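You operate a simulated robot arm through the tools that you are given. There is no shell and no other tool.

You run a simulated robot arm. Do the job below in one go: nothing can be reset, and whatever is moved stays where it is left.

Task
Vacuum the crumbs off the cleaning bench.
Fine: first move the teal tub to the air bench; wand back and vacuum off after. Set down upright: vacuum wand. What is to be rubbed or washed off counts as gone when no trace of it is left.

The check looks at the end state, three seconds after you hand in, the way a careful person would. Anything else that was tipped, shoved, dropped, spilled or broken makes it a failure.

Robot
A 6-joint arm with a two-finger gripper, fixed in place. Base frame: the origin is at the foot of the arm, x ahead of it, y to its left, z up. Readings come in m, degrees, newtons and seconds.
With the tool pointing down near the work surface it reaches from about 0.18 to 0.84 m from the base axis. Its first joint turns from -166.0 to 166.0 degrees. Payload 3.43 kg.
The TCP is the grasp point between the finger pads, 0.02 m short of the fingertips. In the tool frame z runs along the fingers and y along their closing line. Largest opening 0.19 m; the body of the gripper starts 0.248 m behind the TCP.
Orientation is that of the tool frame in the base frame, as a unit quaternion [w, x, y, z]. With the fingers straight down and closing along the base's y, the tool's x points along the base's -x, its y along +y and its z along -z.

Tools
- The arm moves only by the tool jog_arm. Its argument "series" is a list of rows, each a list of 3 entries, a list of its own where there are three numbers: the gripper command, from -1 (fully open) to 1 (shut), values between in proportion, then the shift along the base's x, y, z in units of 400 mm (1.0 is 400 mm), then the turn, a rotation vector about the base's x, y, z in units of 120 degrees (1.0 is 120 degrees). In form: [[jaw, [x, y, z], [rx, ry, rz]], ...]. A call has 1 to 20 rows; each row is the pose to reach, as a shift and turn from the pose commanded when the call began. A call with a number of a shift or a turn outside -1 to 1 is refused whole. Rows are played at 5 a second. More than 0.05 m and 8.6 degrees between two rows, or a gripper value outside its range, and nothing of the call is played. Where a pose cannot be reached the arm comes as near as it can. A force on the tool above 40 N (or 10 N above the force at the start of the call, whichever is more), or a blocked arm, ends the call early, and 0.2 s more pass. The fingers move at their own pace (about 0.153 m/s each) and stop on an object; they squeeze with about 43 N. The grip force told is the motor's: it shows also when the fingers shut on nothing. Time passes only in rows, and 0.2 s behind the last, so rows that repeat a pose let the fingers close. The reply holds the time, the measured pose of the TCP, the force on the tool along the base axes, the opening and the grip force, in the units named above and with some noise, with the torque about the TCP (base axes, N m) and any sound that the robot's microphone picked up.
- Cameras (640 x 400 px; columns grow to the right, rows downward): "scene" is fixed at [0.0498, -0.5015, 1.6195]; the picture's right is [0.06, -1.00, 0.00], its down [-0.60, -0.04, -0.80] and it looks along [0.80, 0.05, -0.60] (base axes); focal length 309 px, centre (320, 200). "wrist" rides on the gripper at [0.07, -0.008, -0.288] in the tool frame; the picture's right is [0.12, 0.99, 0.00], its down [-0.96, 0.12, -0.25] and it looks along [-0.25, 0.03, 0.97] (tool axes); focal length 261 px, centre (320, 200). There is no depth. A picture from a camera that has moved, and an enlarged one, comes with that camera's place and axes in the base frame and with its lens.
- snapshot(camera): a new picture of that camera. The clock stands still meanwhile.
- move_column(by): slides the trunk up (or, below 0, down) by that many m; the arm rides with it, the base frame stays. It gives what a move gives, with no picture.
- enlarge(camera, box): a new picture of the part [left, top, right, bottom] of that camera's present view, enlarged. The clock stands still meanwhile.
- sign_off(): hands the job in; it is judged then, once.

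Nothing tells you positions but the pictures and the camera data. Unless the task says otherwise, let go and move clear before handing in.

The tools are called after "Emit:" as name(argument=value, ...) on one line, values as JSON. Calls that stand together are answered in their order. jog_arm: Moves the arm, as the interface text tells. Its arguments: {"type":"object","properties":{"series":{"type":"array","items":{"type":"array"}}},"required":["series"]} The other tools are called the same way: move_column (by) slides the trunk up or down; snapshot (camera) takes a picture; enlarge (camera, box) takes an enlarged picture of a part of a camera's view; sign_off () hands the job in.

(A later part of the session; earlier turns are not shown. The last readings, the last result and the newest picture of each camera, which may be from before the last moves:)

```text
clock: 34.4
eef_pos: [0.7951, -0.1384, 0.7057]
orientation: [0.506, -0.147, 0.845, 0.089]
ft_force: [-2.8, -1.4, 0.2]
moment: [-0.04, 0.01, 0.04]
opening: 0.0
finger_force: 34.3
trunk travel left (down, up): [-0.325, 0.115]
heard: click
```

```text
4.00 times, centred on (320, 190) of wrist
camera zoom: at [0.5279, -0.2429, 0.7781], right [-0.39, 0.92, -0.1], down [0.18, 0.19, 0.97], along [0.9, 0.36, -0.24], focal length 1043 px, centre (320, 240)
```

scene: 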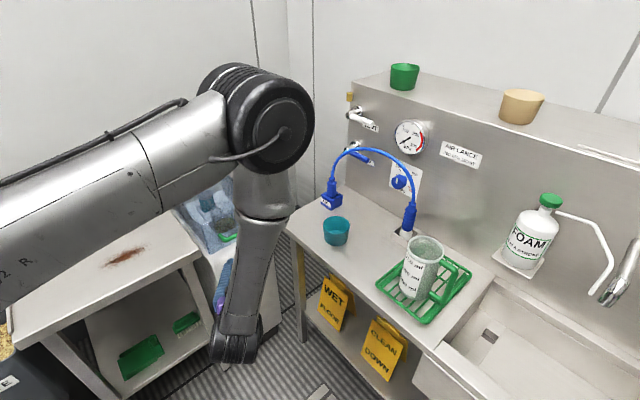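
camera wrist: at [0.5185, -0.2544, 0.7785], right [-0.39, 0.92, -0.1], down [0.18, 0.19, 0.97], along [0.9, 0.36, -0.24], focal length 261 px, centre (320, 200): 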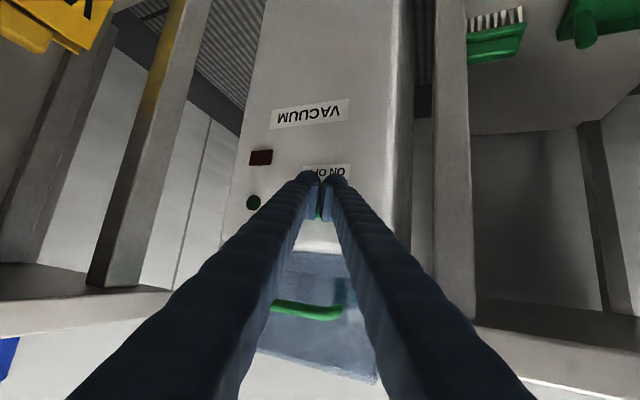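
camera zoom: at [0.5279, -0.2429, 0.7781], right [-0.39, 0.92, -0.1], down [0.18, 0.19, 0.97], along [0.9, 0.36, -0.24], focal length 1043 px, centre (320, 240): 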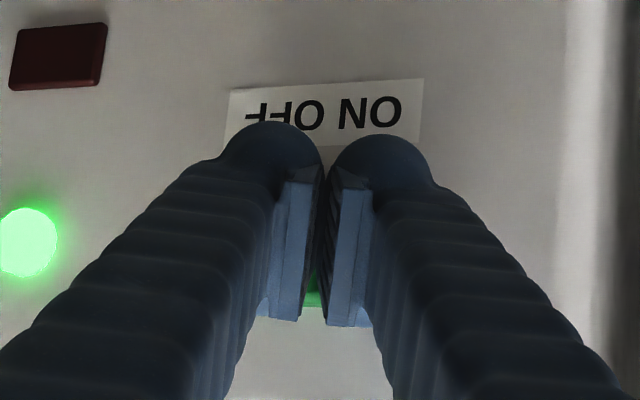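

The button clicked and the round lamp is green, so the vacuum is on. I'll back straight off and note this pose (TCP ≈ 0.795, -0.138, 0.705) for switching off later.

Emit:
jog_arm(series=[[1, [-0.015, -0.015, 0], [0, 0, 0]], [1, [-0.05, -0.045, 0], [0, 0, 0]], [1, [-0.11, -0.08, 0], [0, 0, 0]], [1, [-0.17, -0.1, 0], [0, 0, 0]], [1, [-0.23, -0.12, 0.05], [0, 0, 0]], [1, [-0.25, -0.13, 0.13], [0, 0, 0]], [1, [-0.25, -0.13, 0.23], [0, 0, 0]], [1, [-0.25, -0.13, 0.33], [0, 0, 0]], [1, [-0.25, -0.13, 0.43], [0, 0, 0]], [1, [-0.25, -0.13, 0.53], [0, 0, 0]], [1, [-0.25, -0.13, 0.63], [0, 0, 0]], [1, [-0.25, -0.13, 0.73], [0, 0, 0]], [1, [-0.25, -0.13, 0.83], [0, 0, 0]], [1, [-0.25, -0.13, 0.83], [0, 0, 0]]])

Emit:
snapshot(camera="wrist")

Emit:
snapshot(camera="scene")

```text
clock: 37.4
eef_pos: [0.6963, -0.1901, 1.0376]
orientation: [0.506, -0.147, 0.845, 0.089]
ft_force: [0.1, -0.3, 0.0]
moment: [-0.03, 0.02, -0.01]
opening: 0.0001
finger_force: 34.2
trunk travel left (down, up): [-0.325, 0.115]
```

```text
taken
camera wrist: at [0.429, -0.2945, 1.1106], right [-0.39, 0.92, -0.1], down [0.18, 0.19, 0.97], along [0.9, 0.36, -0.24], focal length 261 px, centre (320, 200)
```

wrist: 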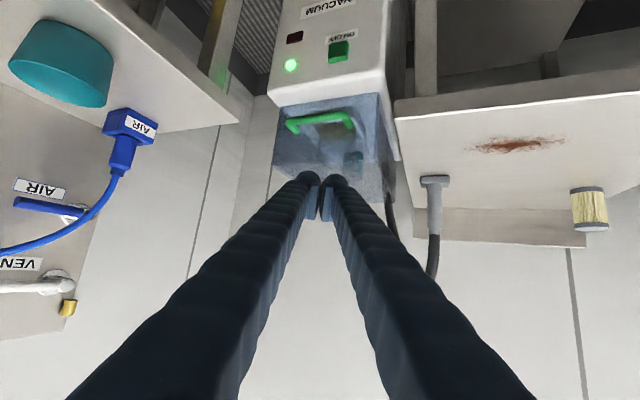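

```text
taken
```

scene: 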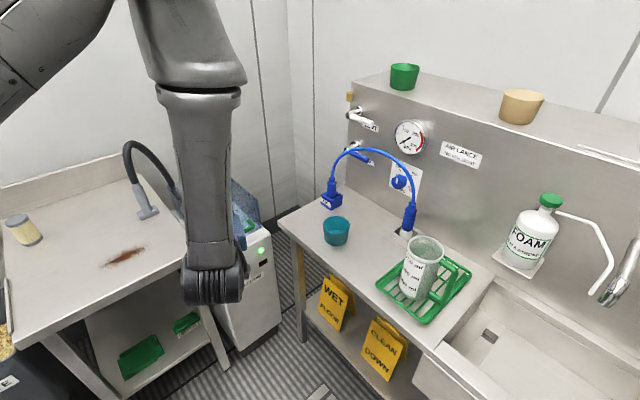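

The vacuum is running. Next I'll move above the crumb area with the fingers half open, testing reach along the way, and take a closer look at the wand and crumbs.

Emit:
jog_arm(series=[[0.5, [0, 0.0925, 0], [0, 0, 0]], [0, [0, 0.185, 0], [0, 0, 0]], [-0.05, [0, 0.2775, 0], [0, 0, 0]], [-0.05, [0, 0.37, 0], [0, 0, 0]], [-0.05, [0, 0.4625, 0], [0, 0, 0]], [-0.05, [0, 0.555, 0], [0, 0, 0]], [-0.05, [0, 0.6475, 0], [0, 0, 0]], [-0.05, [0, 0.74, 0], [0, 0, 0]], [-0.05, [0, 0.8325, 0], [0, 0, 0]], [-0.05, [0, 0.925, 0], [0, 0, 0]], [-0.05, [0, 0.925, 0], [0, 0, 0]]])

Emit:
snapshot(camera="wrist")

Emit:
snapshot(camera="scene")

```text
clock: 39.8
eef_pos: [0.745, 0.1876, 1.0208]
orientation: [0.507, -0.147, 0.845, 0.088]
ft_force: [-0.5, 0.1, 0.3]
moment: [-0.07, 0.01, -0.12]
opening: 0.0997
finger_force: 0.1
out of reach, approached as far as the arm can: row 4, 5, 6, 7, 8, 9, 10, 11
trunk travel left (down, up): [-0.325, 0.115]
```

```text
taken
camera wrist: at [0.477, 0.0838, 1.0948], right [-0.39, 0.92, -0.1], down [0.18, 0.19, 0.97], along [0.9, 0.36, -0.24], focal length 261 px, centre (320, 200)
```

wrist: 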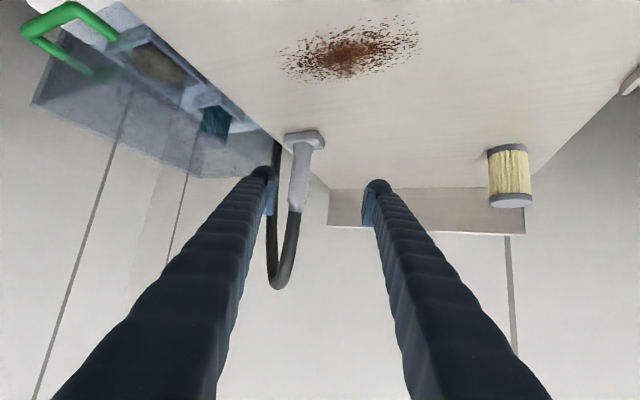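

```text
taken
```

scene: 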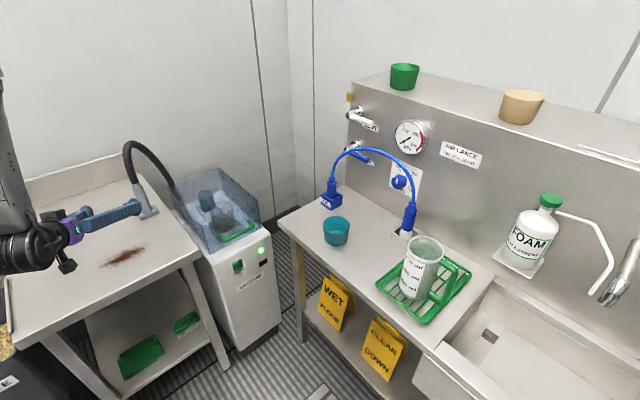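

The arm can't tuck in far enough at this steep tilt over the crumbs. I'll go back to about 38° tilt, raise the arm, and lower the trunk so there's more inner reach for sweeping.

Emit:
jog_arm(series=[[-0.05, [0, 0, 0.078], [-0.0085, 0.0235, 0]], [-0.05, [0, 0, 0.156], [-0.017, 0.047, 0]], [-0.05, [0, 0, 0.234], [-0.0256, 0.0705, 0]], [-0.05, [0, 0, 0.312], [-0.0342, 0.094, 0]], [-0.05, [0, 0, 0.39], [-0.0428, 0.1175, 0]], [-0.05, [0, 0, 0.468], [-0.0513, 0.141, 0]], [-0.05, [0, 0, 0.546], [-0.06, 0.1645, 0]], [-0.05, [0, 0, 0.625], [-0.0684, 0.188, 0]], [-0.05, [0, 0, 0.625], [-0.0684, 0.188, 0]]])

```text
clock: 41.8
eef_pos: [0.7558, 0.195, 1.2806]
orientation: [0.337, -0.099, 0.932, 0.09]
ft_force: [-1.4, -0.1, -0.5]
moment: [0.06, -0.23, -0.05]
opening: 0.0998
finger_force: 0.1
out of reach, approached as far as the arm can: row 1, 8, 9
trunk travel left (down, up): [-0.325, 0.115]
```

The tool has picked up a slight roll from the reach limit, which I'll correct after lowering the trunk. There's free space below, so I'll lower the trunk by 0.25 m.

Emit:
move_column(by=-0.25)

Emit:
snapshot(camera="wrist")

Emit:
snapshot(camera="scene")

```text
clock: 44.4
eef_pos: [0.7426, 0.1886, 1.0183]
orientation: [0.322, -0.163, 0.931, 0.059]
ft_force: [0.8, 0.4, 0.6]
moment: [-0.01, -0.04, 0.0]
opening: 0.0996
finger_force: 0.0
trunk travel left (down, up): [-0.075, 0.365]
```

```text
taken
camera wrist: at [0.5262, 0.1005, 1.201], right [-0.43, 0.9, -0.07], down [0.53, 0.31, 0.79], along [0.73, 0.3, -0.61], focal length 261 px, centre (320, 200)
```

wrist: 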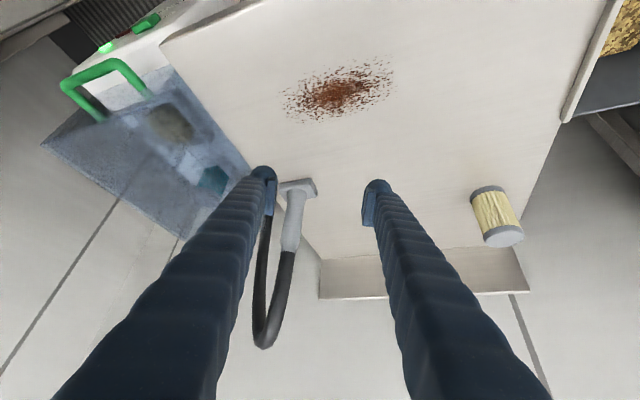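

```text
taken
```

scene: 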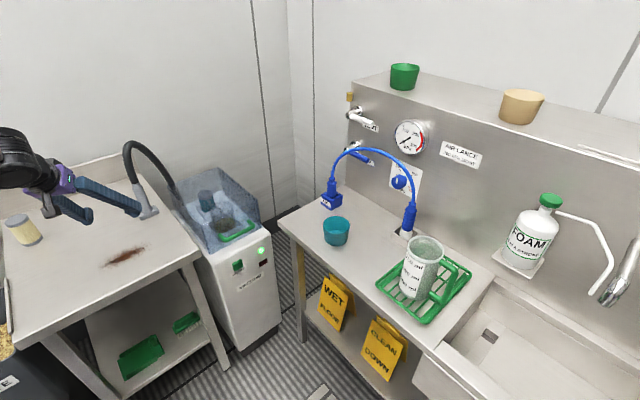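

The tool is level again (az 20°, tilt 38°) and the trunk is lower. I'll take enlarged pictures of the wand and crumbs for accurate positions.

Emit:
enlarge(camera="wrist", box=[240, 40, 420, 220])

Emit:
enlarge(camera="wrist", box=[230, 160, 350, 360])

Emit:
enlarge(camera="scene", box=[80, 130, 210, 270])

```text
2.22 times, centred on (330, 130) of wrist
camera zoom: at [0.5262, 0.1005, 1.201], right [-0.43, 0.9, -0.07], down [0.53, 0.31, 0.79], along [0.73, 0.3, -0.61], focal length 579 px, centre (298, 356)
```

zoom: 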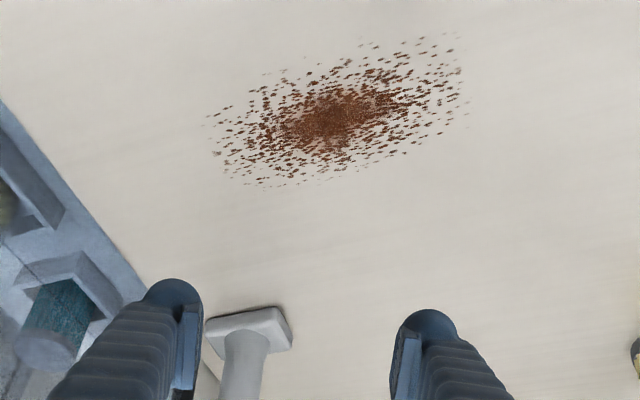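

```text
2.00 times, centred on (290, 260) of wrist
camera zoom: at [0.5262, 0.1005, 1.201], right [-0.43, 0.9, -0.07], down [0.53, 0.31, 0.79], along [0.73, 0.3, -0.61], focal length 521 px, centre (380, 80)
```

zoom: 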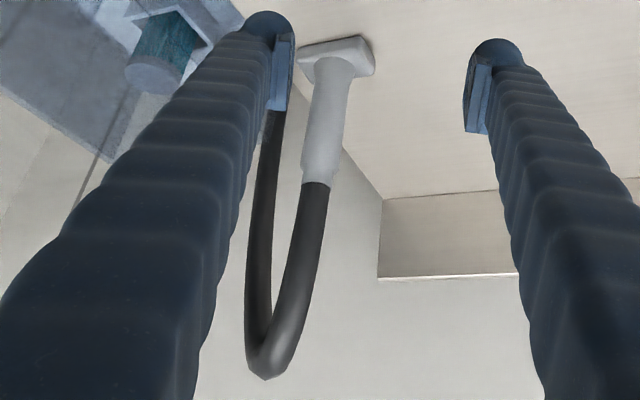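

```text
2.86 times, centred on (145, 200) of scene
camera zoom: at [0.0498, -0.5015, 1.6195], right [0.06, -1.0, 0.0], down [-0.6, -0.04, -0.8], along [0.8, 0.05, -0.6], focal length 882 px, centre (820, 200)
```

zoom: 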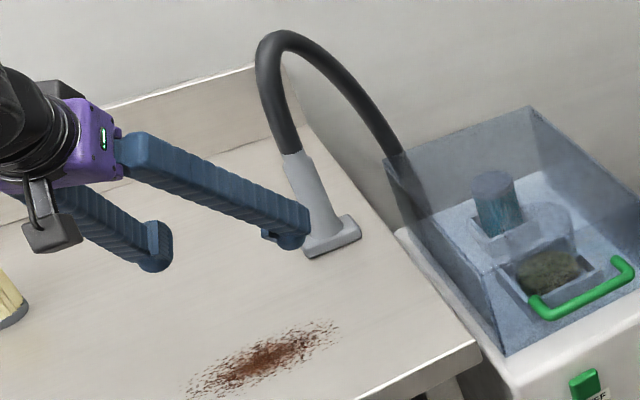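

The wand handle is vertical at about (0.899, 0.206), with the gray part from z≈0.90 to 1.01, and the hose loops behind it. I'll move to a pre-grasp 0.10 m short of it at z 0.965 with a 0.09 opening and verify the centring.

Emit:
jog_arm(series=[[0.05, [0.052, -0.014, -0.044], [0, 0, 0]], [0.05, [0.104, -0.028, -0.088], [0, 0, 0]], [0.05, [0.156, -0.0415, -0.1325], [0, 0, 0]], [0.05, [0.156, -0.0415, -0.1325], [0, 0, 0]]])

Emit:
snapshot(camera="wrist")

Emit:
enlarge(camera="wrist", box=[240, 130, 400, 290])

Emit:
enlarge(camera="scene", box=[80, 130, 210, 270])

```text
clock: 45.4
eef_pos: [0.8055, 0.1702, 0.9657]
orientation: [0.322, -0.164, 0.93, 0.06]
ft_force: [-0.7, -0.5, -0.1]
moment: [-0.01, 0.01, 0.03]
opening: 0.0902
finger_force: 0.1
trunk travel left (down, up): [-0.075, 0.365]
```

```text
taken
camera wrist: at [0.5892, 0.0823, 1.1481], right [-0.43, 0.9, -0.07], down [0.53, 0.31, 0.79], along [0.73, 0.3, -0.61], focal length 261 px, centre (320, 200)
```

wrist: 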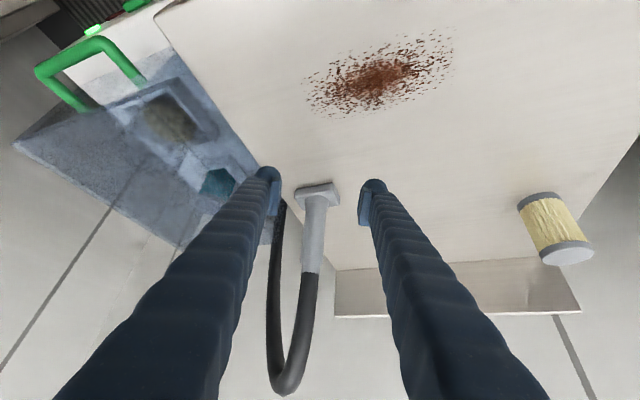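

```text
2.50 times, centred on (320, 210) of wrist
camera zoom: at [0.5892, 0.0823, 1.1481], right [-0.43, 0.9, -0.07], down [0.53, 0.31, 0.79], along [0.73, 0.3, -0.61], focal length 652 px, centre (320, 175)
```

zoom: 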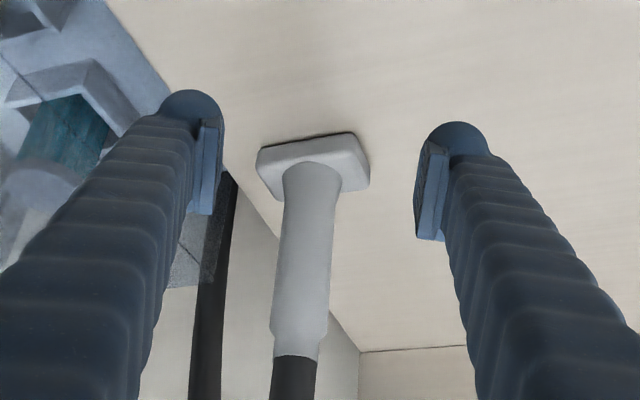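

```text
2.86 times, centred on (145, 200) of scene
camera zoom: at [0.0498, -0.5015, 1.6195], right [0.06, -1.0, 0.0], down [-0.6, -0.04, -0.8], along [0.8, 0.05, -0.6], focal length 882 px, centre (820, 200)
```

zoom: 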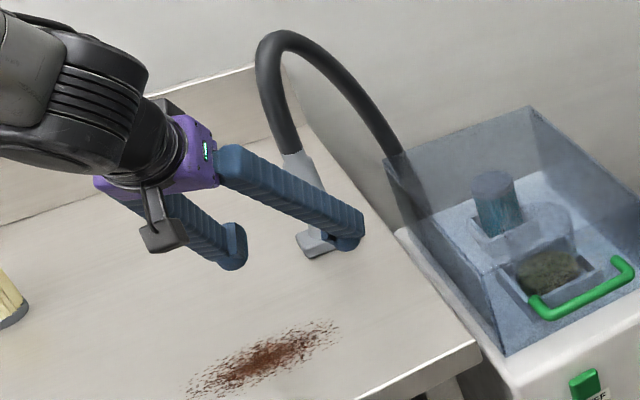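

The handle is on the approach line with the TCP target at (0.897, 0.204, 0.965), and the fingers straddle it with room on both sides. I'll go forward and then check before closing.

Emit:
jog_arm(series=[[0.05, [0.057, 0.021, 0], [0, 0, 0]], [0.05, [0.115, 0.0425, 0], [0, 0, 0]], [0.05, [0.172, 0.064, 0], [0, 0, 0]], [0.05, [0.229, 0.085, 0], [0, 0, 0]], [0.05, [0.229, 0.085, 0], [0, 0, 0]]])

Emit:
snapshot(camera="wrist")

Emit:
enlarge(camera="wrist", box=[240, 130, 400, 290])

Emit:
enlarge(camera="scene", box=[80, 130, 210, 270])

```text
clock: 46.6
eef_pos: [0.8978, 0.2071, 0.9656]
orientation: [0.322, -0.163, 0.931, 0.059]
ft_force: [0.0, 0.1, -0.9]
moment: [0.01, 0.05, 0.0]
opening: 0.0902
finger_force: 0.0
trunk travel left (down, up): [-0.075, 0.365]
```

```text
taken
camera wrist: at [0.6814, 0.1183, 1.1479], right [-0.43, 0.9, -0.07], down [0.53, 0.31, 0.79], along [0.73, 0.3, -0.61], focal length 261 px, centre (320, 200)
```

wrist: 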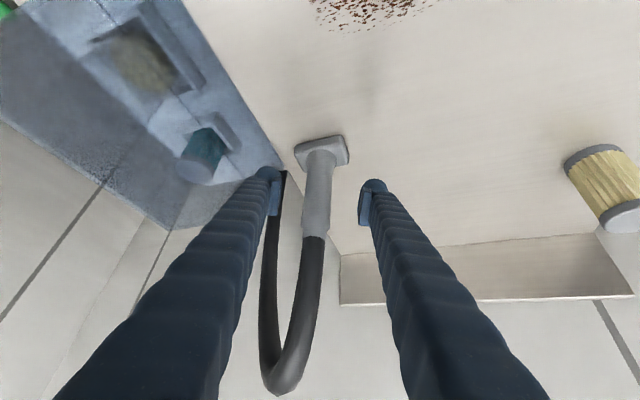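

```text
2.50 times, centred on (320, 210) of wrist
camera zoom: at [0.6814, 0.1183, 1.1479], right [-0.43, 0.9, -0.07], down [0.53, 0.31, 0.79], along [0.73, 0.3, -0.61], focal length 652 px, centre (320, 175)
```

zoom: 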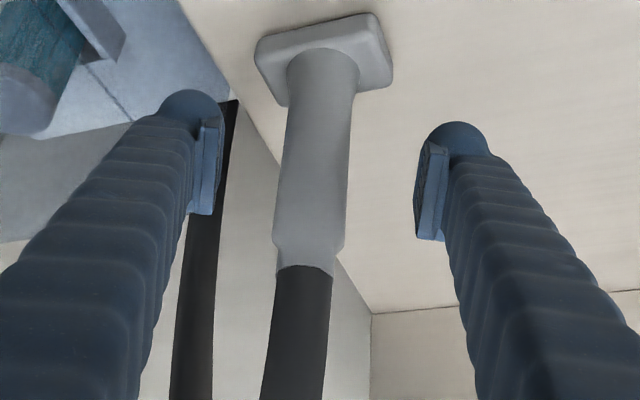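

```text
2.86 times, centred on (145, 200) of scene
camera zoom: at [0.0498, -0.5015, 1.6195], right [0.06, -1.0, 0.0], down [-0.6, -0.04, -0.8], along [0.8, 0.05, -0.6], focal length 882 px, centre (820, 200)
```

zoom: 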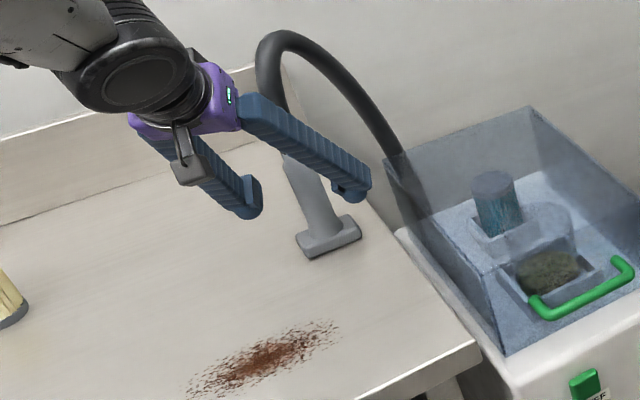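

The handle is centred at the grasp point. I'll close gently.

Emit:
jog_arm(series=[[0.2, [0, 0, 0], [0, 0, 0]], [0.35, [0, 0, 0], [0, 0, 0]], [0.5, [0, 0, 0], [0, 0, 0]], [0.6, [0, 0, 0], [0, 0, 0]], [0.65, [0, 0, 0], [0, 0, 0]], [0.7, [0, 0, 0], [0, 0, 0]], [0.8, [0, 0, 0], [0, 0, 0]], [1, [0, 0, 0], [0, 0, 0]], [1, [0, 0, 0], [0, 0, 0]]])

Emit:
snapshot(camera="wrist")

Emit:
enlarge(camera="scene", box=[80, 130, 210, 270])

```text
clock: 48.6
eef_pos: [0.8976, 0.2049, 0.9654]
orientation: [0.321, -0.164, 0.931, 0.06]
ft_force: [-0.3, 1.0, 0.4]
moment: [-0.01, -0.01, -0.08]
opening: 0.0292
finger_force: 42.5
trunk travel left (down, up): [-0.075, 0.365]
```

```text
taken
camera wrist: at [0.681, 0.1181, 1.1479], right [-0.43, 0.9, -0.07], down [0.53, 0.31, 0.79], along [0.73, 0.3, -0.61], focal length 261 px, centre (320, 200)
```

wrist: 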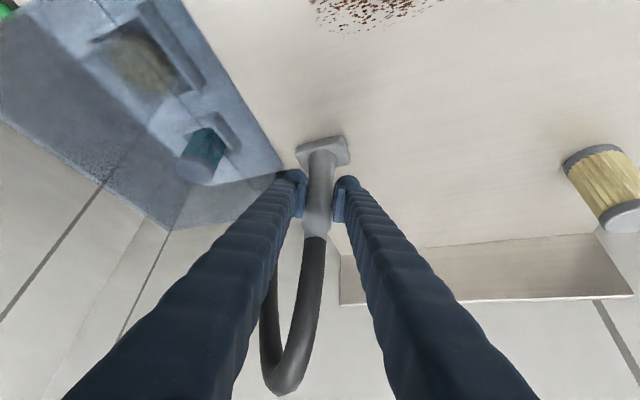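

```text
2.86 times, centred on (145, 200) of scene
camera zoom: at [0.0498, -0.5015, 1.6195], right [0.06, -1.0, 0.0], down [-0.6, -0.04, -0.8], along [0.8, 0.05, -0.6], focal length 882 px, centre (820, 200)
```

zoom: 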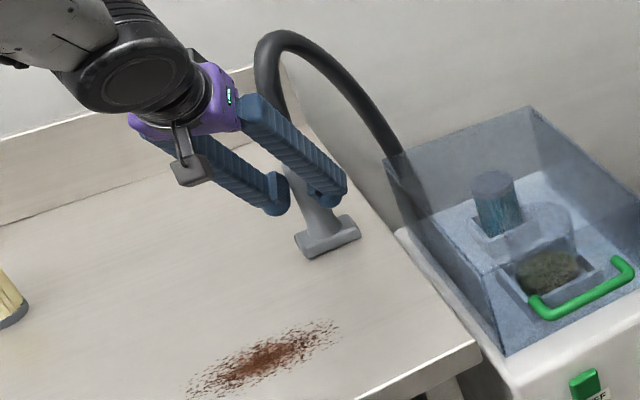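

The wand is gripped (opening 0.029) with home TCP at (0.8977, 0.2055, 0.9655). I'll lift it slightly and check that nothing resists.

Emit:
jog_arm(series=[[1, [0, 0, 0.01], [0, 0, 0]], [1, [0, 0, 0.025], [0, 0, 0]], [1, [0, 0, 0.025], [0, 0, 0]]])

Emit:
enlarge(camera="scene", box=[80, 130, 210, 270])

```text
clock: 49.4
eef_pos: [0.8964, 0.2064, 0.9756]
orientation: [0.322, -0.164, 0.931, 0.06]
ft_force: [0.0, 0.2, -1.7]
moment: [-0.05, 0.04, 0.01]
opening: 0.0289
finger_force: 43.5
trunk travel left (down, up): [-0.075, 0.365]
```

```text
2.86 times, centred on (145, 200) of scene
camera zoom: at [0.0498, -0.5015, 1.6195], right [0.06, -1.0, 0.0], down [-0.6, -0.04, -0.8], along [0.8, 0.05, -0.6], focal length 882 px, centre (820, 200)
```

zoom: 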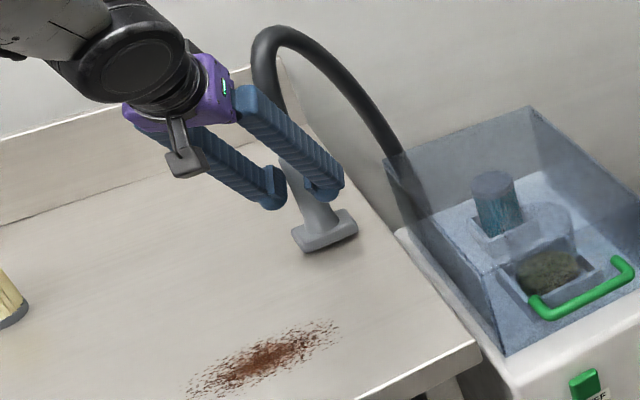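

The wand came up cleanly with only its own weight. I'll carry it to the far-right edge of the crumbs and lower it to about 2 mm above the bench.

Emit:
jog_arm(series=[[1, [-0.046, -0.032, 0], [0, 0, 0]], [1, [-0.092, -0.064, 0], [0, 0, 0]], [1, [-0.138, -0.097, 0], [0, 0, 0]], [1, [-0.184, -0.129, 0], [0, 0, 0]], [1, [-0.229, -0.161, 0], [0, 0, 0]], [1, [-0.229, -0.161, -0.01], [0, 0, 0]], [1, [-0.229, -0.161, -0.02], [0, 0, 0]], [1, [-0.229, -0.161, -0.02], [0, 0, 0]]])

Emit:
snapshot(camera="wrist")

Emit:
enlarge(camera="scene", box=[60, 130, 280, 290])

```text
clock: 51.2
eef_pos: [0.8059, 0.1418, 0.9682]
orientation: [0.322, -0.164, 0.931, 0.06]
ft_force: [-0.4, -0.1, -2.9]
moment: [-0.04, 0.02, 0.0]
opening: 0.0286
finger_force: 43.0
trunk travel left (down, up): [-0.075, 0.365]
```

```text
taken
camera wrist: at [0.589, 0.0535, 1.1507], right [-0.43, 0.9, -0.07], down [0.53, 0.31, 0.79], along [0.73, 0.3, -0.61], focal length 261 px, centre (320, 200)
```

wrist: 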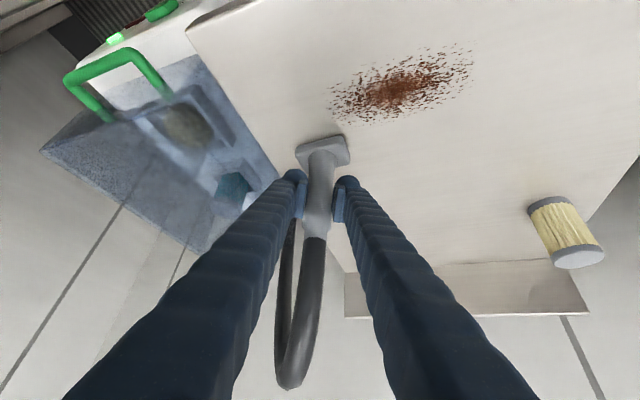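

```text
2.50 times, centred on (170, 210) of scene
camera zoom: at [0.0498, -0.5015, 1.6195], right [0.06, -1.0, 0.0], down [-0.6, -0.04, -0.8], along [0.8, 0.05, -0.6], focal length 772 px, centre (695, 175)
```

zoom: 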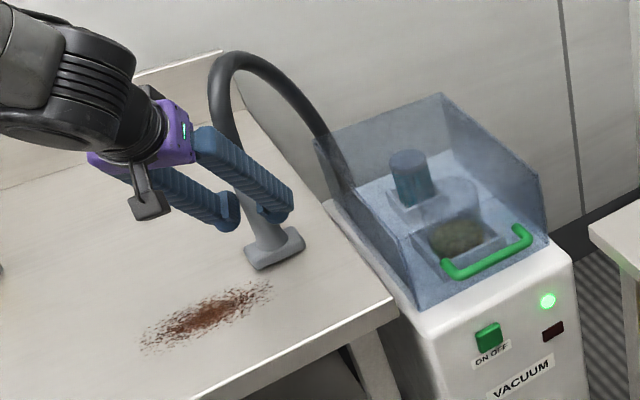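

I'm in position. I'll sweep the first two strips along the patch's length and check what the suction does.

Emit:
jog_arm(series=[[1, [-0.044, 0.044, 0], [0, 0, 0]], [1, [-0.088, 0.088, 0], [0, 0, 0]], [1, [-0.1325, 0.1325, 0], [0, 0, 0]], [1, [-0.177, 0.177, 0], [0, 0, 0]], [1, [-0.221, 0.221, 0], [0, 0, 0]], [1, [-0.265, 0.265, 0], [0, 0, 0]], [1, [-0.309, 0.309, 0], [0, 0, 0]], [1, [-0.3535, 0.3535, 0], [0, 0, 0]], [1, [-0.3975, 0.3095, 0], [0, 0, 0]], [1, [-0.353, 0.265, 0], [0, 0, 0]], [1, [-0.309, 0.221, 0], [0, 0, 0]], [1, [-0.265, 0.177, 0], [0, 0, 0]], [1, [-0.221, 0.1325, 0], [0, 0, 0]], [1, [-0.177, 0.088, 0], [0, 0, 0]], [1, [-0.1325, 0.044, 0], [0, 0, 0]], [1, [-0.088, 0, 0], [0, 0, 0]], [1, [-0.044, -0.044, 0], [0, 0, 0]], [1, [-0.044, -0.044, 0], [0, 0, 0]]])

Emit:
snapshot(camera="wrist")

Emit:
enlarge(camera="scene", box=[60, 130, 280, 290])

```text
clock: 55.0
eef_pos: [0.7885, 0.1249, 0.9675]
orientation: [0.322, -0.163, 0.931, 0.059]
ft_force: [-0.3, 0.7, -3.7]
moment: [-0.02, 0.06, 0.02]
opening: 0.0283
finger_force: 43.0
trunk travel left (down, up): [-0.075, 0.365]
```

```text
taken
camera wrist: at [0.5708, 0.0365, 1.1505], right [-0.43, 0.9, -0.07], down [0.53, 0.31, 0.79], along [0.73, 0.3, -0.61], focal length 261 px, centre (320, 200)
```

wrist: 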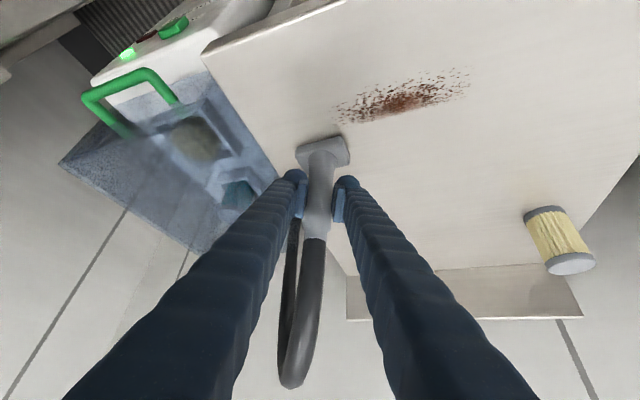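

```text
2.50 times, centred on (170, 210) of scene
camera zoom: at [0.0498, -0.5015, 1.6195], right [0.06, -1.0, 0.0], down [-0.6, -0.04, -0.8], along [0.8, 0.05, -0.6], focal length 772 px, centre (695, 175)
```

zoom: 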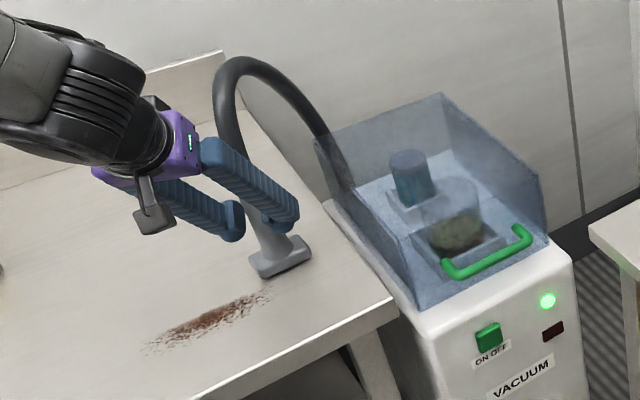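

Suction works: the far half of the patch is gone and no warning lamp is lit. I'll carry on with the next two strips.

Emit:
jog_arm(series=[[1, [-0.035, -0.035, 0], [0, 0, 0]], [1, [-0.074, 0.004, 0], [0, 0, 0]], [1, [-0.1136, 0.0436, 0], [0, 0, 0]], [1, [-0.153, 0.083, 0], [0, 0, 0]], [1, [-0.192, 0.122, 0], [0, 0, 0]], [1, [-0.2315, 0.1615, 0], [0, 0, 0]], [1, [-0.271, 0.201, 0], [0, 0, 0]], [1, [-0.31, 0.24, 0], [0, 0, 0]], [1, [-0.3495, 0.2795, 0], [0, 0, 0]], [1, [-0.3885, 0.3185, 0], [0, 0, 0]], [1, [-0.4235, 0.2835, 0], [0, 0, 0]], [1, [-0.3845, 0.2445, 0], [0, 0, 0]], [1, [-0.345, 0.205, 0], [0, 0, 0]], [1, [-0.306, 0.166, 0], [0, 0, 0]], [1, [-0.2665, 0.1265, 0], [0, 0, 0]], [1, [-0.227, 0.087, 0], [0, 0, 0]], [1, [-0.188, 0.048, 0], [0, 0, 0]], [1, [-0.1486, 0.0086, 0], [0, 0, 0]], [1, [-0.109, -0.031, 0], [0, 0, 0]], [1, [-0.07, -0.07, 0], [0, 0, 0]]])

Emit:
snapshot(camera="wrist")

Emit:
enlarge(camera="scene", box=[60, 130, 280, 290])

```text
clock: 59.2
eef_pos: [0.7625, 0.096, 0.9674]
orientation: [0.321, -0.164, 0.931, 0.059]
ft_force: [0.5, 1.0, -2.9]
moment: [-0.07, 0.07, -0.01]
opening: 0.0275
finger_force: 43.1
trunk travel left (down, up): [-0.075, 0.365]
```

```text
taken
camera wrist: at [0.5452, 0.0079, 1.1496], right [-0.43, 0.9, -0.07], down [0.53, 0.31, 0.79], along [0.73, 0.3, -0.61], focal length 261 px, centre (320, 200)
```

wrist: 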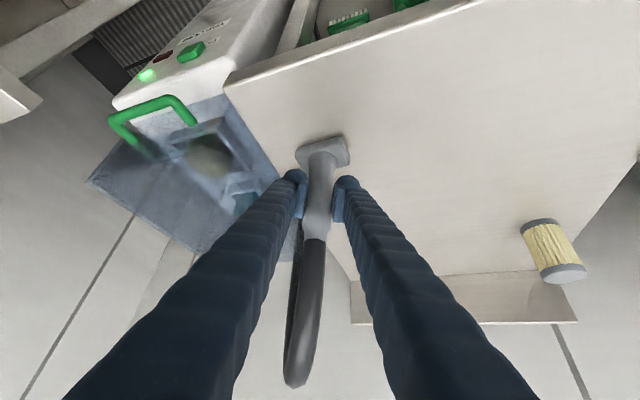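

```text
2.50 times, centred on (170, 210) of scene
camera zoom: at [0.0498, -0.5015, 1.6195], right [0.06, -1.0, 0.0], down [-0.6, -0.04, -0.8], along [0.8, 0.05, -0.6], focal length 772 px, centre (695, 175)
```

zoom: 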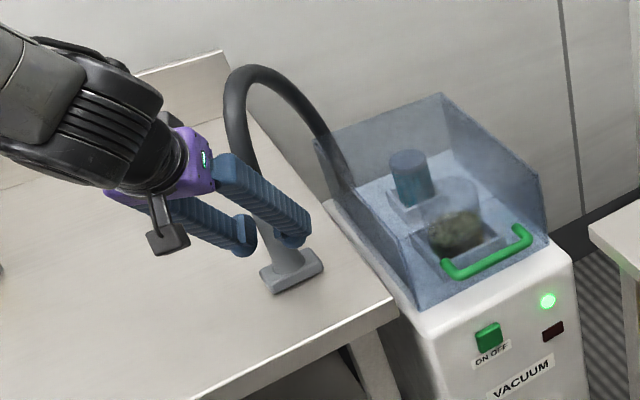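

The patch looks gone. I'll zoom in to look for any remaining traces and check how the wand sits in the grip.

Emit:
enlarge(camera="wrist", box=[330, 40, 510, 160])

Emit:
enlarge(camera="scene", box=[80, 220, 200, 290])

Emit:
enlarge(camera="wrist", box=[260, 110, 380, 260])

Emit:
enlarge(camera="wrist", box=[230, 40, 400, 160])

```text
3.33 times, centred on (420, 100) of wrist
camera zoom: at [0.5452, 0.0079, 1.1496], right [-0.43, 0.9, -0.07], down [0.53, 0.31, 0.79], along [0.73, 0.3, -0.61], focal length 869 px, centre (-13, 533)
```

zoom: 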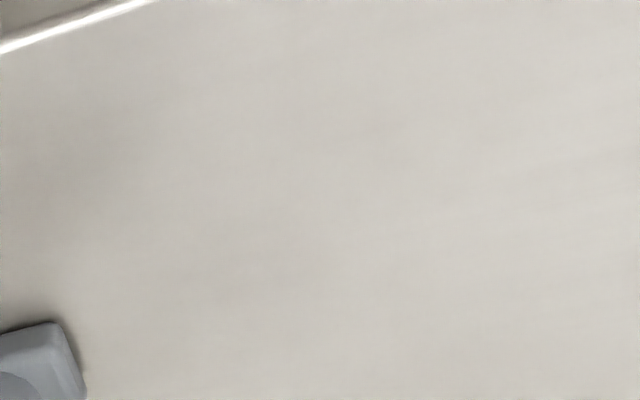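

```text
5.33 times, centred on (140, 255) of scene
camera zoom: at [0.0498, -0.5015, 1.6195], right [0.06, -1.0, 0.0], down [-0.6, -0.04, -0.8], along [0.8, 0.05, -0.6], focal length 1647 px, centre (1280, -93)
```

zoom: 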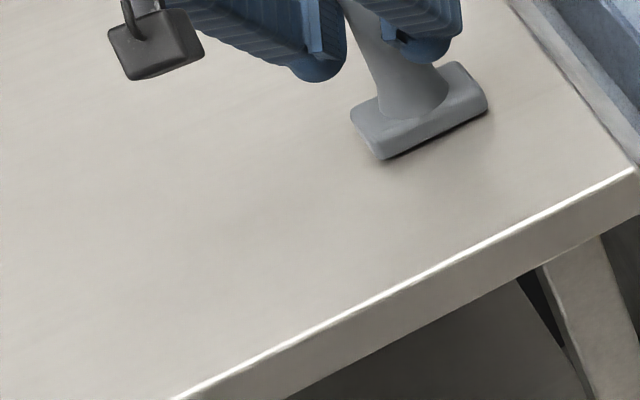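

```text
2.67 times, centred on (320, 185) of wrist
camera zoom: at [0.5452, 0.0079, 1.1496], right [-0.43, 0.9, -0.07], down [0.53, 0.31, 0.79], along [0.73, 0.3, -0.61], focal length 695 px, centre (320, 240)
```

zoom: 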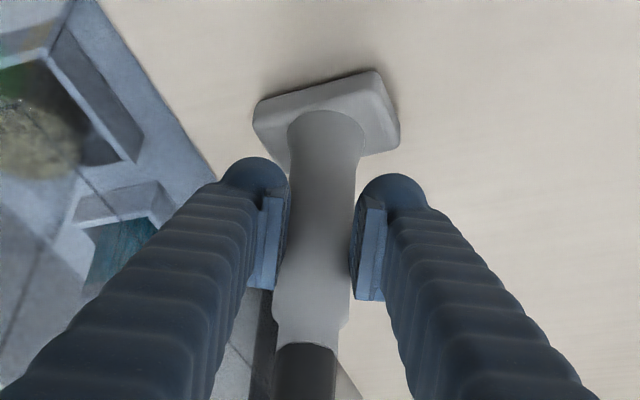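

```text
3.33 times, centred on (315, 100) of wrist
camera zoom: at [0.5452, 0.0079, 1.1496], right [-0.43, 0.9, -0.07], down [0.53, 0.31, 0.79], along [0.73, 0.3, -0.61], focal length 869 px, centre (337, 533)
```

zoom: 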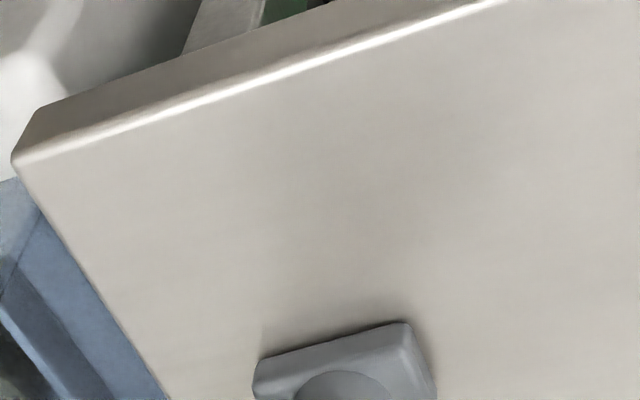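

No crumbs are visible in any view. I'll make one extra pass along the near edge and back through the middle to be sure, then return.

Emit:
jog_arm(series=[[1, [-0.035, -0.035, 0], [0, 0, 0]], [1, [-0.079, 0.009, 0], [0, 0, 0]], [1, [-0.1235, 0.0535, 0], [0, 0, 0]], [1, [-0.1675, 0.0975, 0], [0, 0, 0]], [1, [-0.212, 0.142, 0], [0, 0, 0]], [1, [-0.256, 0.186, 0], [0, 0, 0]], [1, [-0.3, 0.23, 0], [0, 0, 0]], [1, [-0.3445, 0.2745, 0], [0, 0, 0]], [1, [-0.3885, 0.3185, 0], [0, 0, 0]], [1, [-0.3355, 0.3715, 0], [0, 0, 0]], [1, [-0.291, 0.327, 0], [0, 0, 0]], [1, [-0.247, 0.283, 0], [0, 0, 0]], [1, [-0.203, 0.239, 0], [0, 0, 0]], [1, [-0.1585, 0.1945, 0], [0, 0, 0]], [1, [-0.1145, 0.1505, 0], [0, 0, 0]], [1, [-0.07, 0.106, 0], [0, 0, 0]], [1, [-0.026, 0.062, 0], [0, 0, 0]], [1, [0.018, 0.018, 0], [0, 0, 0]], [1, [0.1, 0.1, 0], [0, 0, 0]], [1, [0.1, 0.1, 0], [0, 0, 0]]])

Emit:
snapshot(camera="wrist")

Emit:
enlarge(camera="scene", box=[60, 130, 280, 290])

Emit:
enlarge(camera="scene", box=[80, 220, 200, 290])

Emit:
enlarge(camera="wrist", box=[260, 20, 500, 170])

```text
clock: 63.4
eef_pos: [0.8003, 0.1387, 0.967]
orientation: [0.322, -0.164, 0.931, 0.06]
ft_force: [-0.1, 0.3, -3.1]
moment: [-0.09, 0.1, -0.03]
opening: 0.0269
finger_force: 42.5
trunk travel left (down, up): [-0.075, 0.365]
```

```text
taken
camera wrist: at [0.5839, 0.0506, 1.1495], right [-0.43, 0.9, -0.07], down [0.53, 0.31, 0.79], along [0.73, 0.3, -0.61], focal length 261 px, centre (320, 200)
```

wrist: 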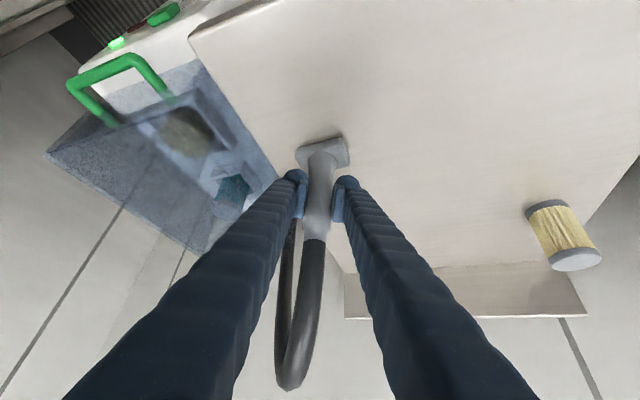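

```text
2.50 times, centred on (170, 210) of scene
camera zoom: at [0.0498, -0.5015, 1.6195], right [0.06, -1.0, 0.0], down [-0.6, -0.04, -0.8], along [0.8, 0.05, -0.6], focal length 772 px, centre (695, 175)
```

zoom: 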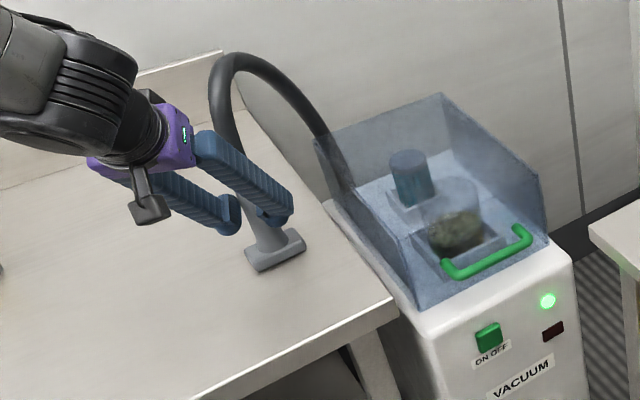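

```text
5.33 times, centred on (140, 255) of scene
camera zoom: at [0.0498, -0.5015, 1.6195], right [0.06, -1.0, 0.0], down [-0.6, -0.04, -0.8], along [0.8, 0.05, -0.6], focal length 1647 px, centre (1280, -93)
```

zoom: 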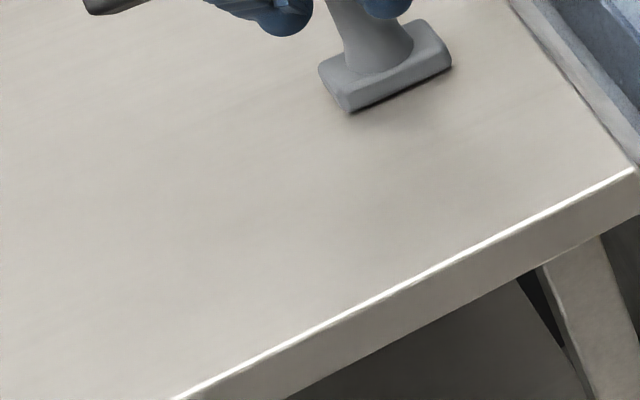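

```text
2.67 times, centred on (380, 95) of wrist
camera zoom: at [0.5839, 0.0506, 1.1495], right [-0.43, 0.9, -0.07], down [0.53, 0.31, 0.79], along [0.73, 0.3, -0.61], focal length 695 px, centre (160, 480)
```

zoom: 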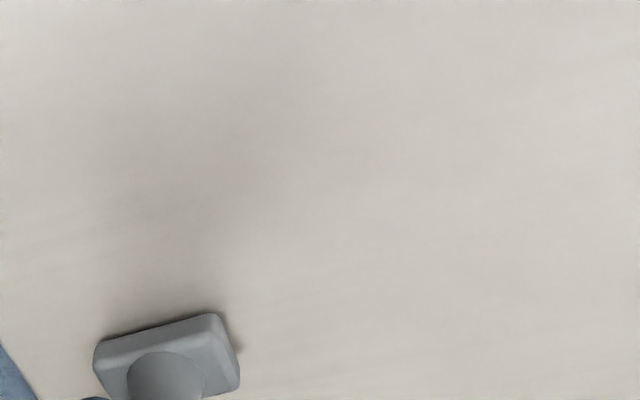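

The bench is clean. I'll lift the wand a centimetre, carry it back to its original spot, and come down to just above contact.

Emit:
jog_arm(series=[[1, [0, 0, 0.02], [0, 0, 0]], [1, [0.03, 0.022, 0.025], [0, 0, 0]], [1, [0.08, 0.058, 0.025], [0, 0, 0]], [1, [0.13, 0.094, 0.025], [0, 0, 0]], [1, [0.18, 0.13, 0.025], [0, 0, 0]], [1, [0.22, 0.158, 0.025], [0, 0, 0]], [1, [0.243, 0.175, 0.025], [0, 0, 0]], [1, [0.243, 0.175, 0.015], [0, 0, 0]], [1, [0.243, 0.175, 0.005], [0, 0, 0]], [1, [0.243, 0.175, 0.005], [0, 0, 0]]])

Emit:
enlarge(camera="wrist", box=[240, 130, 400, 290])

Emit:
enlarge(camera="scene", box=[80, 130, 210, 270])

```text
clock: 65.6
eef_pos: [0.8966, 0.2076, 0.9701]
orientation: [0.322, -0.163, 0.931, 0.059]
ft_force: [-0.8, 0.4, 0.9]
moment: [0.01, 0.01, -0.04]
opening: 0.0
finger_force: 33.9
trunk travel left (down, up): [-0.075, 0.365]
```

```text
2.50 times, centred on (320, 210) of wrist
camera zoom: at [0.6801, 0.1184, 1.1524], right [-0.43, 0.9, -0.07], down [0.53, 0.31, 0.79], along [0.73, 0.3, -0.61], focal length 652 px, centre (320, 175)
```

zoom: 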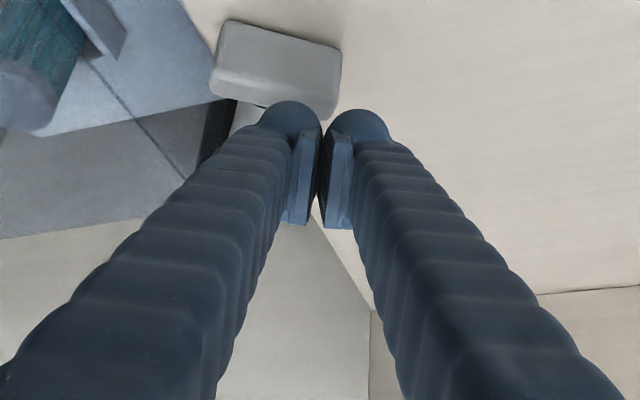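

```text
2.86 times, centred on (145, 200) of scene
camera zoom: at [0.0498, -0.5015, 1.6195], right [0.06, -1.0, 0.0], down [-0.6, -0.04, -0.8], along [0.8, 0.05, -0.6], focal length 882 px, centre (820, 200)
```

zoom: 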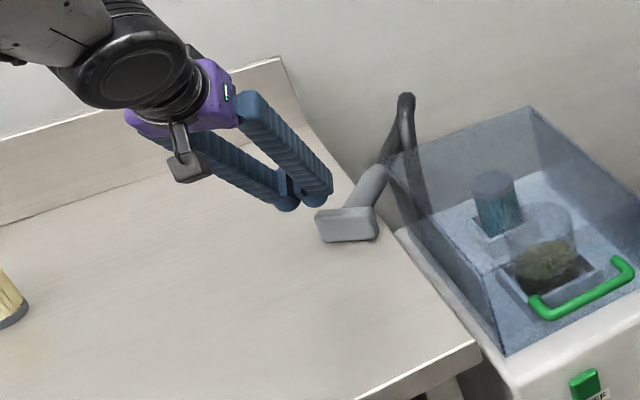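

The wand slipped out of the grip on the way back and is now lying tipped near the bench's right edge. I'll raise the arm straight up, clear of it, and look at how it lies before recovering it.

Emit:
jog_arm(series=[[1, [0, 0, 0.06], [0, 0, 0]], [1, [-0.03, -0.01, 0.14], [0, 0, 0]], [1, [-0.1, -0.036, 0.2], [0, 0, 0]], [1, [-0.2, -0.072, 0.25], [0, 0, 0]], [1, [-0.29, -0.105, 0.3], [0, 0, 0]], [1, [-0.3, -0.11, 0.3], [0, 0, 0]]])

Emit:
snapshot(camera="wrist")

Emit:
snapshot(camera="scene")

Emit:
enlarge(camera="scene", box=[110, 140, 230, 260])

```text
clock: 67.0
eef_pos: [0.776, 0.1636, 1.0896]
orientation: [0.321, -0.164, 0.931, 0.06]
ft_force: [0.3, -0.6, 0.2]
moment: [0.02, -0.04, 0.03]
opening: 0.0
finger_force: 34.2
trunk travel left (down, up): [-0.075, 0.365]
```

```text
taken
camera wrist: at [0.5589, 0.0749, 1.2722], right [-0.43, 0.9, -0.07], down [0.53, 0.31, 0.79], along [0.73, 0.3, -0.61], focal length 261 px, centre (320, 200)
```

wrist: 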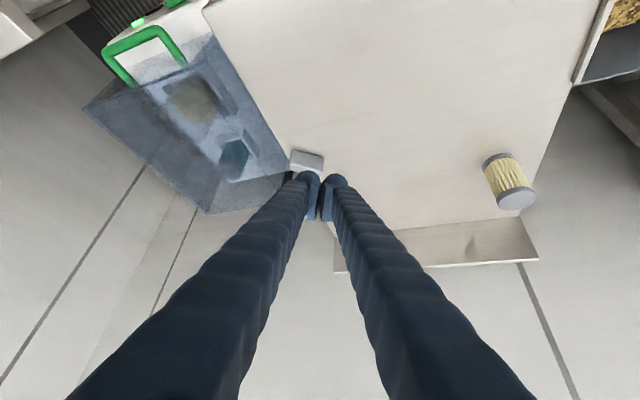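

```text
taken
```

scene: 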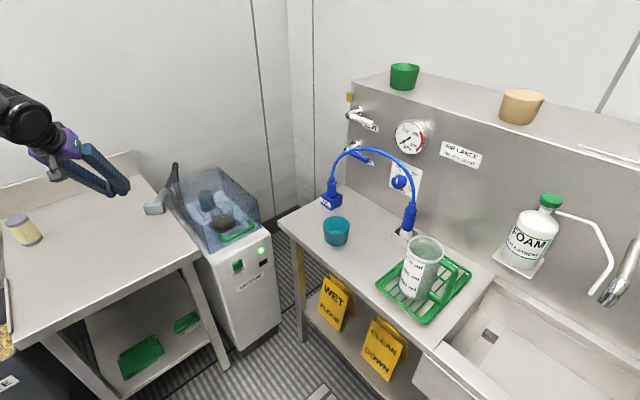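

```text
3.33 times, centred on (170, 200) of scene
camera zoom: at [0.0498, -0.5015, 1.6195], right [0.06, -1.0, 0.0], down [-0.6, -0.04, -0.8], along [0.8, 0.05, -0.6], focal length 1029 px, centre (820, 200)
```

zoom: 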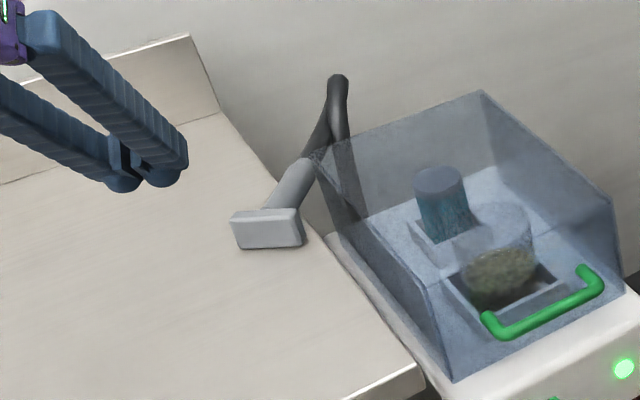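

The wand is lying with its head's underside facing me and the handle pointing away toward the gap beside the vacuum. I'll open the fingers to look between them.

Emit:
jog_arm(series=[[0, [0, -0.05, 0.05], [0, 0, 0]], [-0.5, [0, -0.1, 0.1], [0, 0, 0]], [-0.8, [0, -0.15, 0.1], [0, 0, 0]], [-0.8, [0, -0.15, 0.1], [0, 0, 0]]])

Emit:
snapshot(camera="wrist")

Emit:
enlarge(camera="wrist", box=[250, 100, 410, 260])

```text
clock: 68.0
eef_pos: [0.7767, 0.1032, 1.1284]
orientation: [0.321, -0.164, 0.931, 0.06]
ft_force: [0.5, 0.1, 0.2]
moment: [0.07, 0.02, 0.02]
opening: 0.1711
finger_force: 0.0
trunk travel left (down, up): [-0.075, 0.365]
```

```text
taken
camera wrist: at [0.5605, 0.0142, 1.312], right [-0.43, 0.9, -0.07], down [0.53, 0.31, 0.79], along [0.73, 0.3, -0.61], focal length 261 px, centre (320, 200)
```

wrist: 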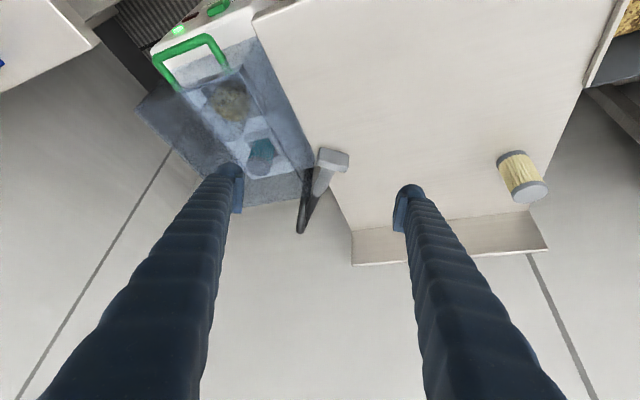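

```text
2.50 times, centred on (330, 180) of wrist
camera zoom: at [0.5605, 0.0142, 1.312], right [-0.43, 0.9, -0.07], down [0.53, 0.31, 0.79], along [0.73, 0.3, -0.61], focal length 652 px, centre (295, 250)
```

zoom: 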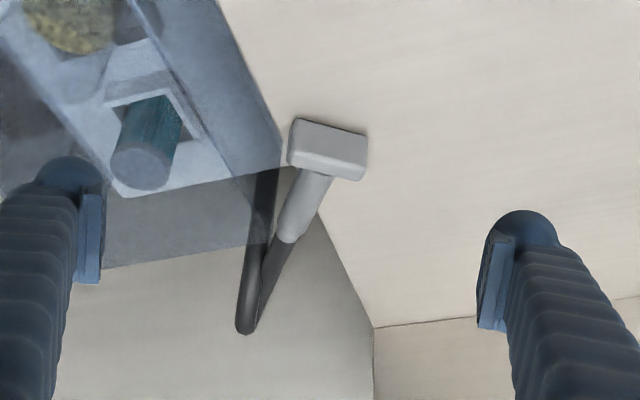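

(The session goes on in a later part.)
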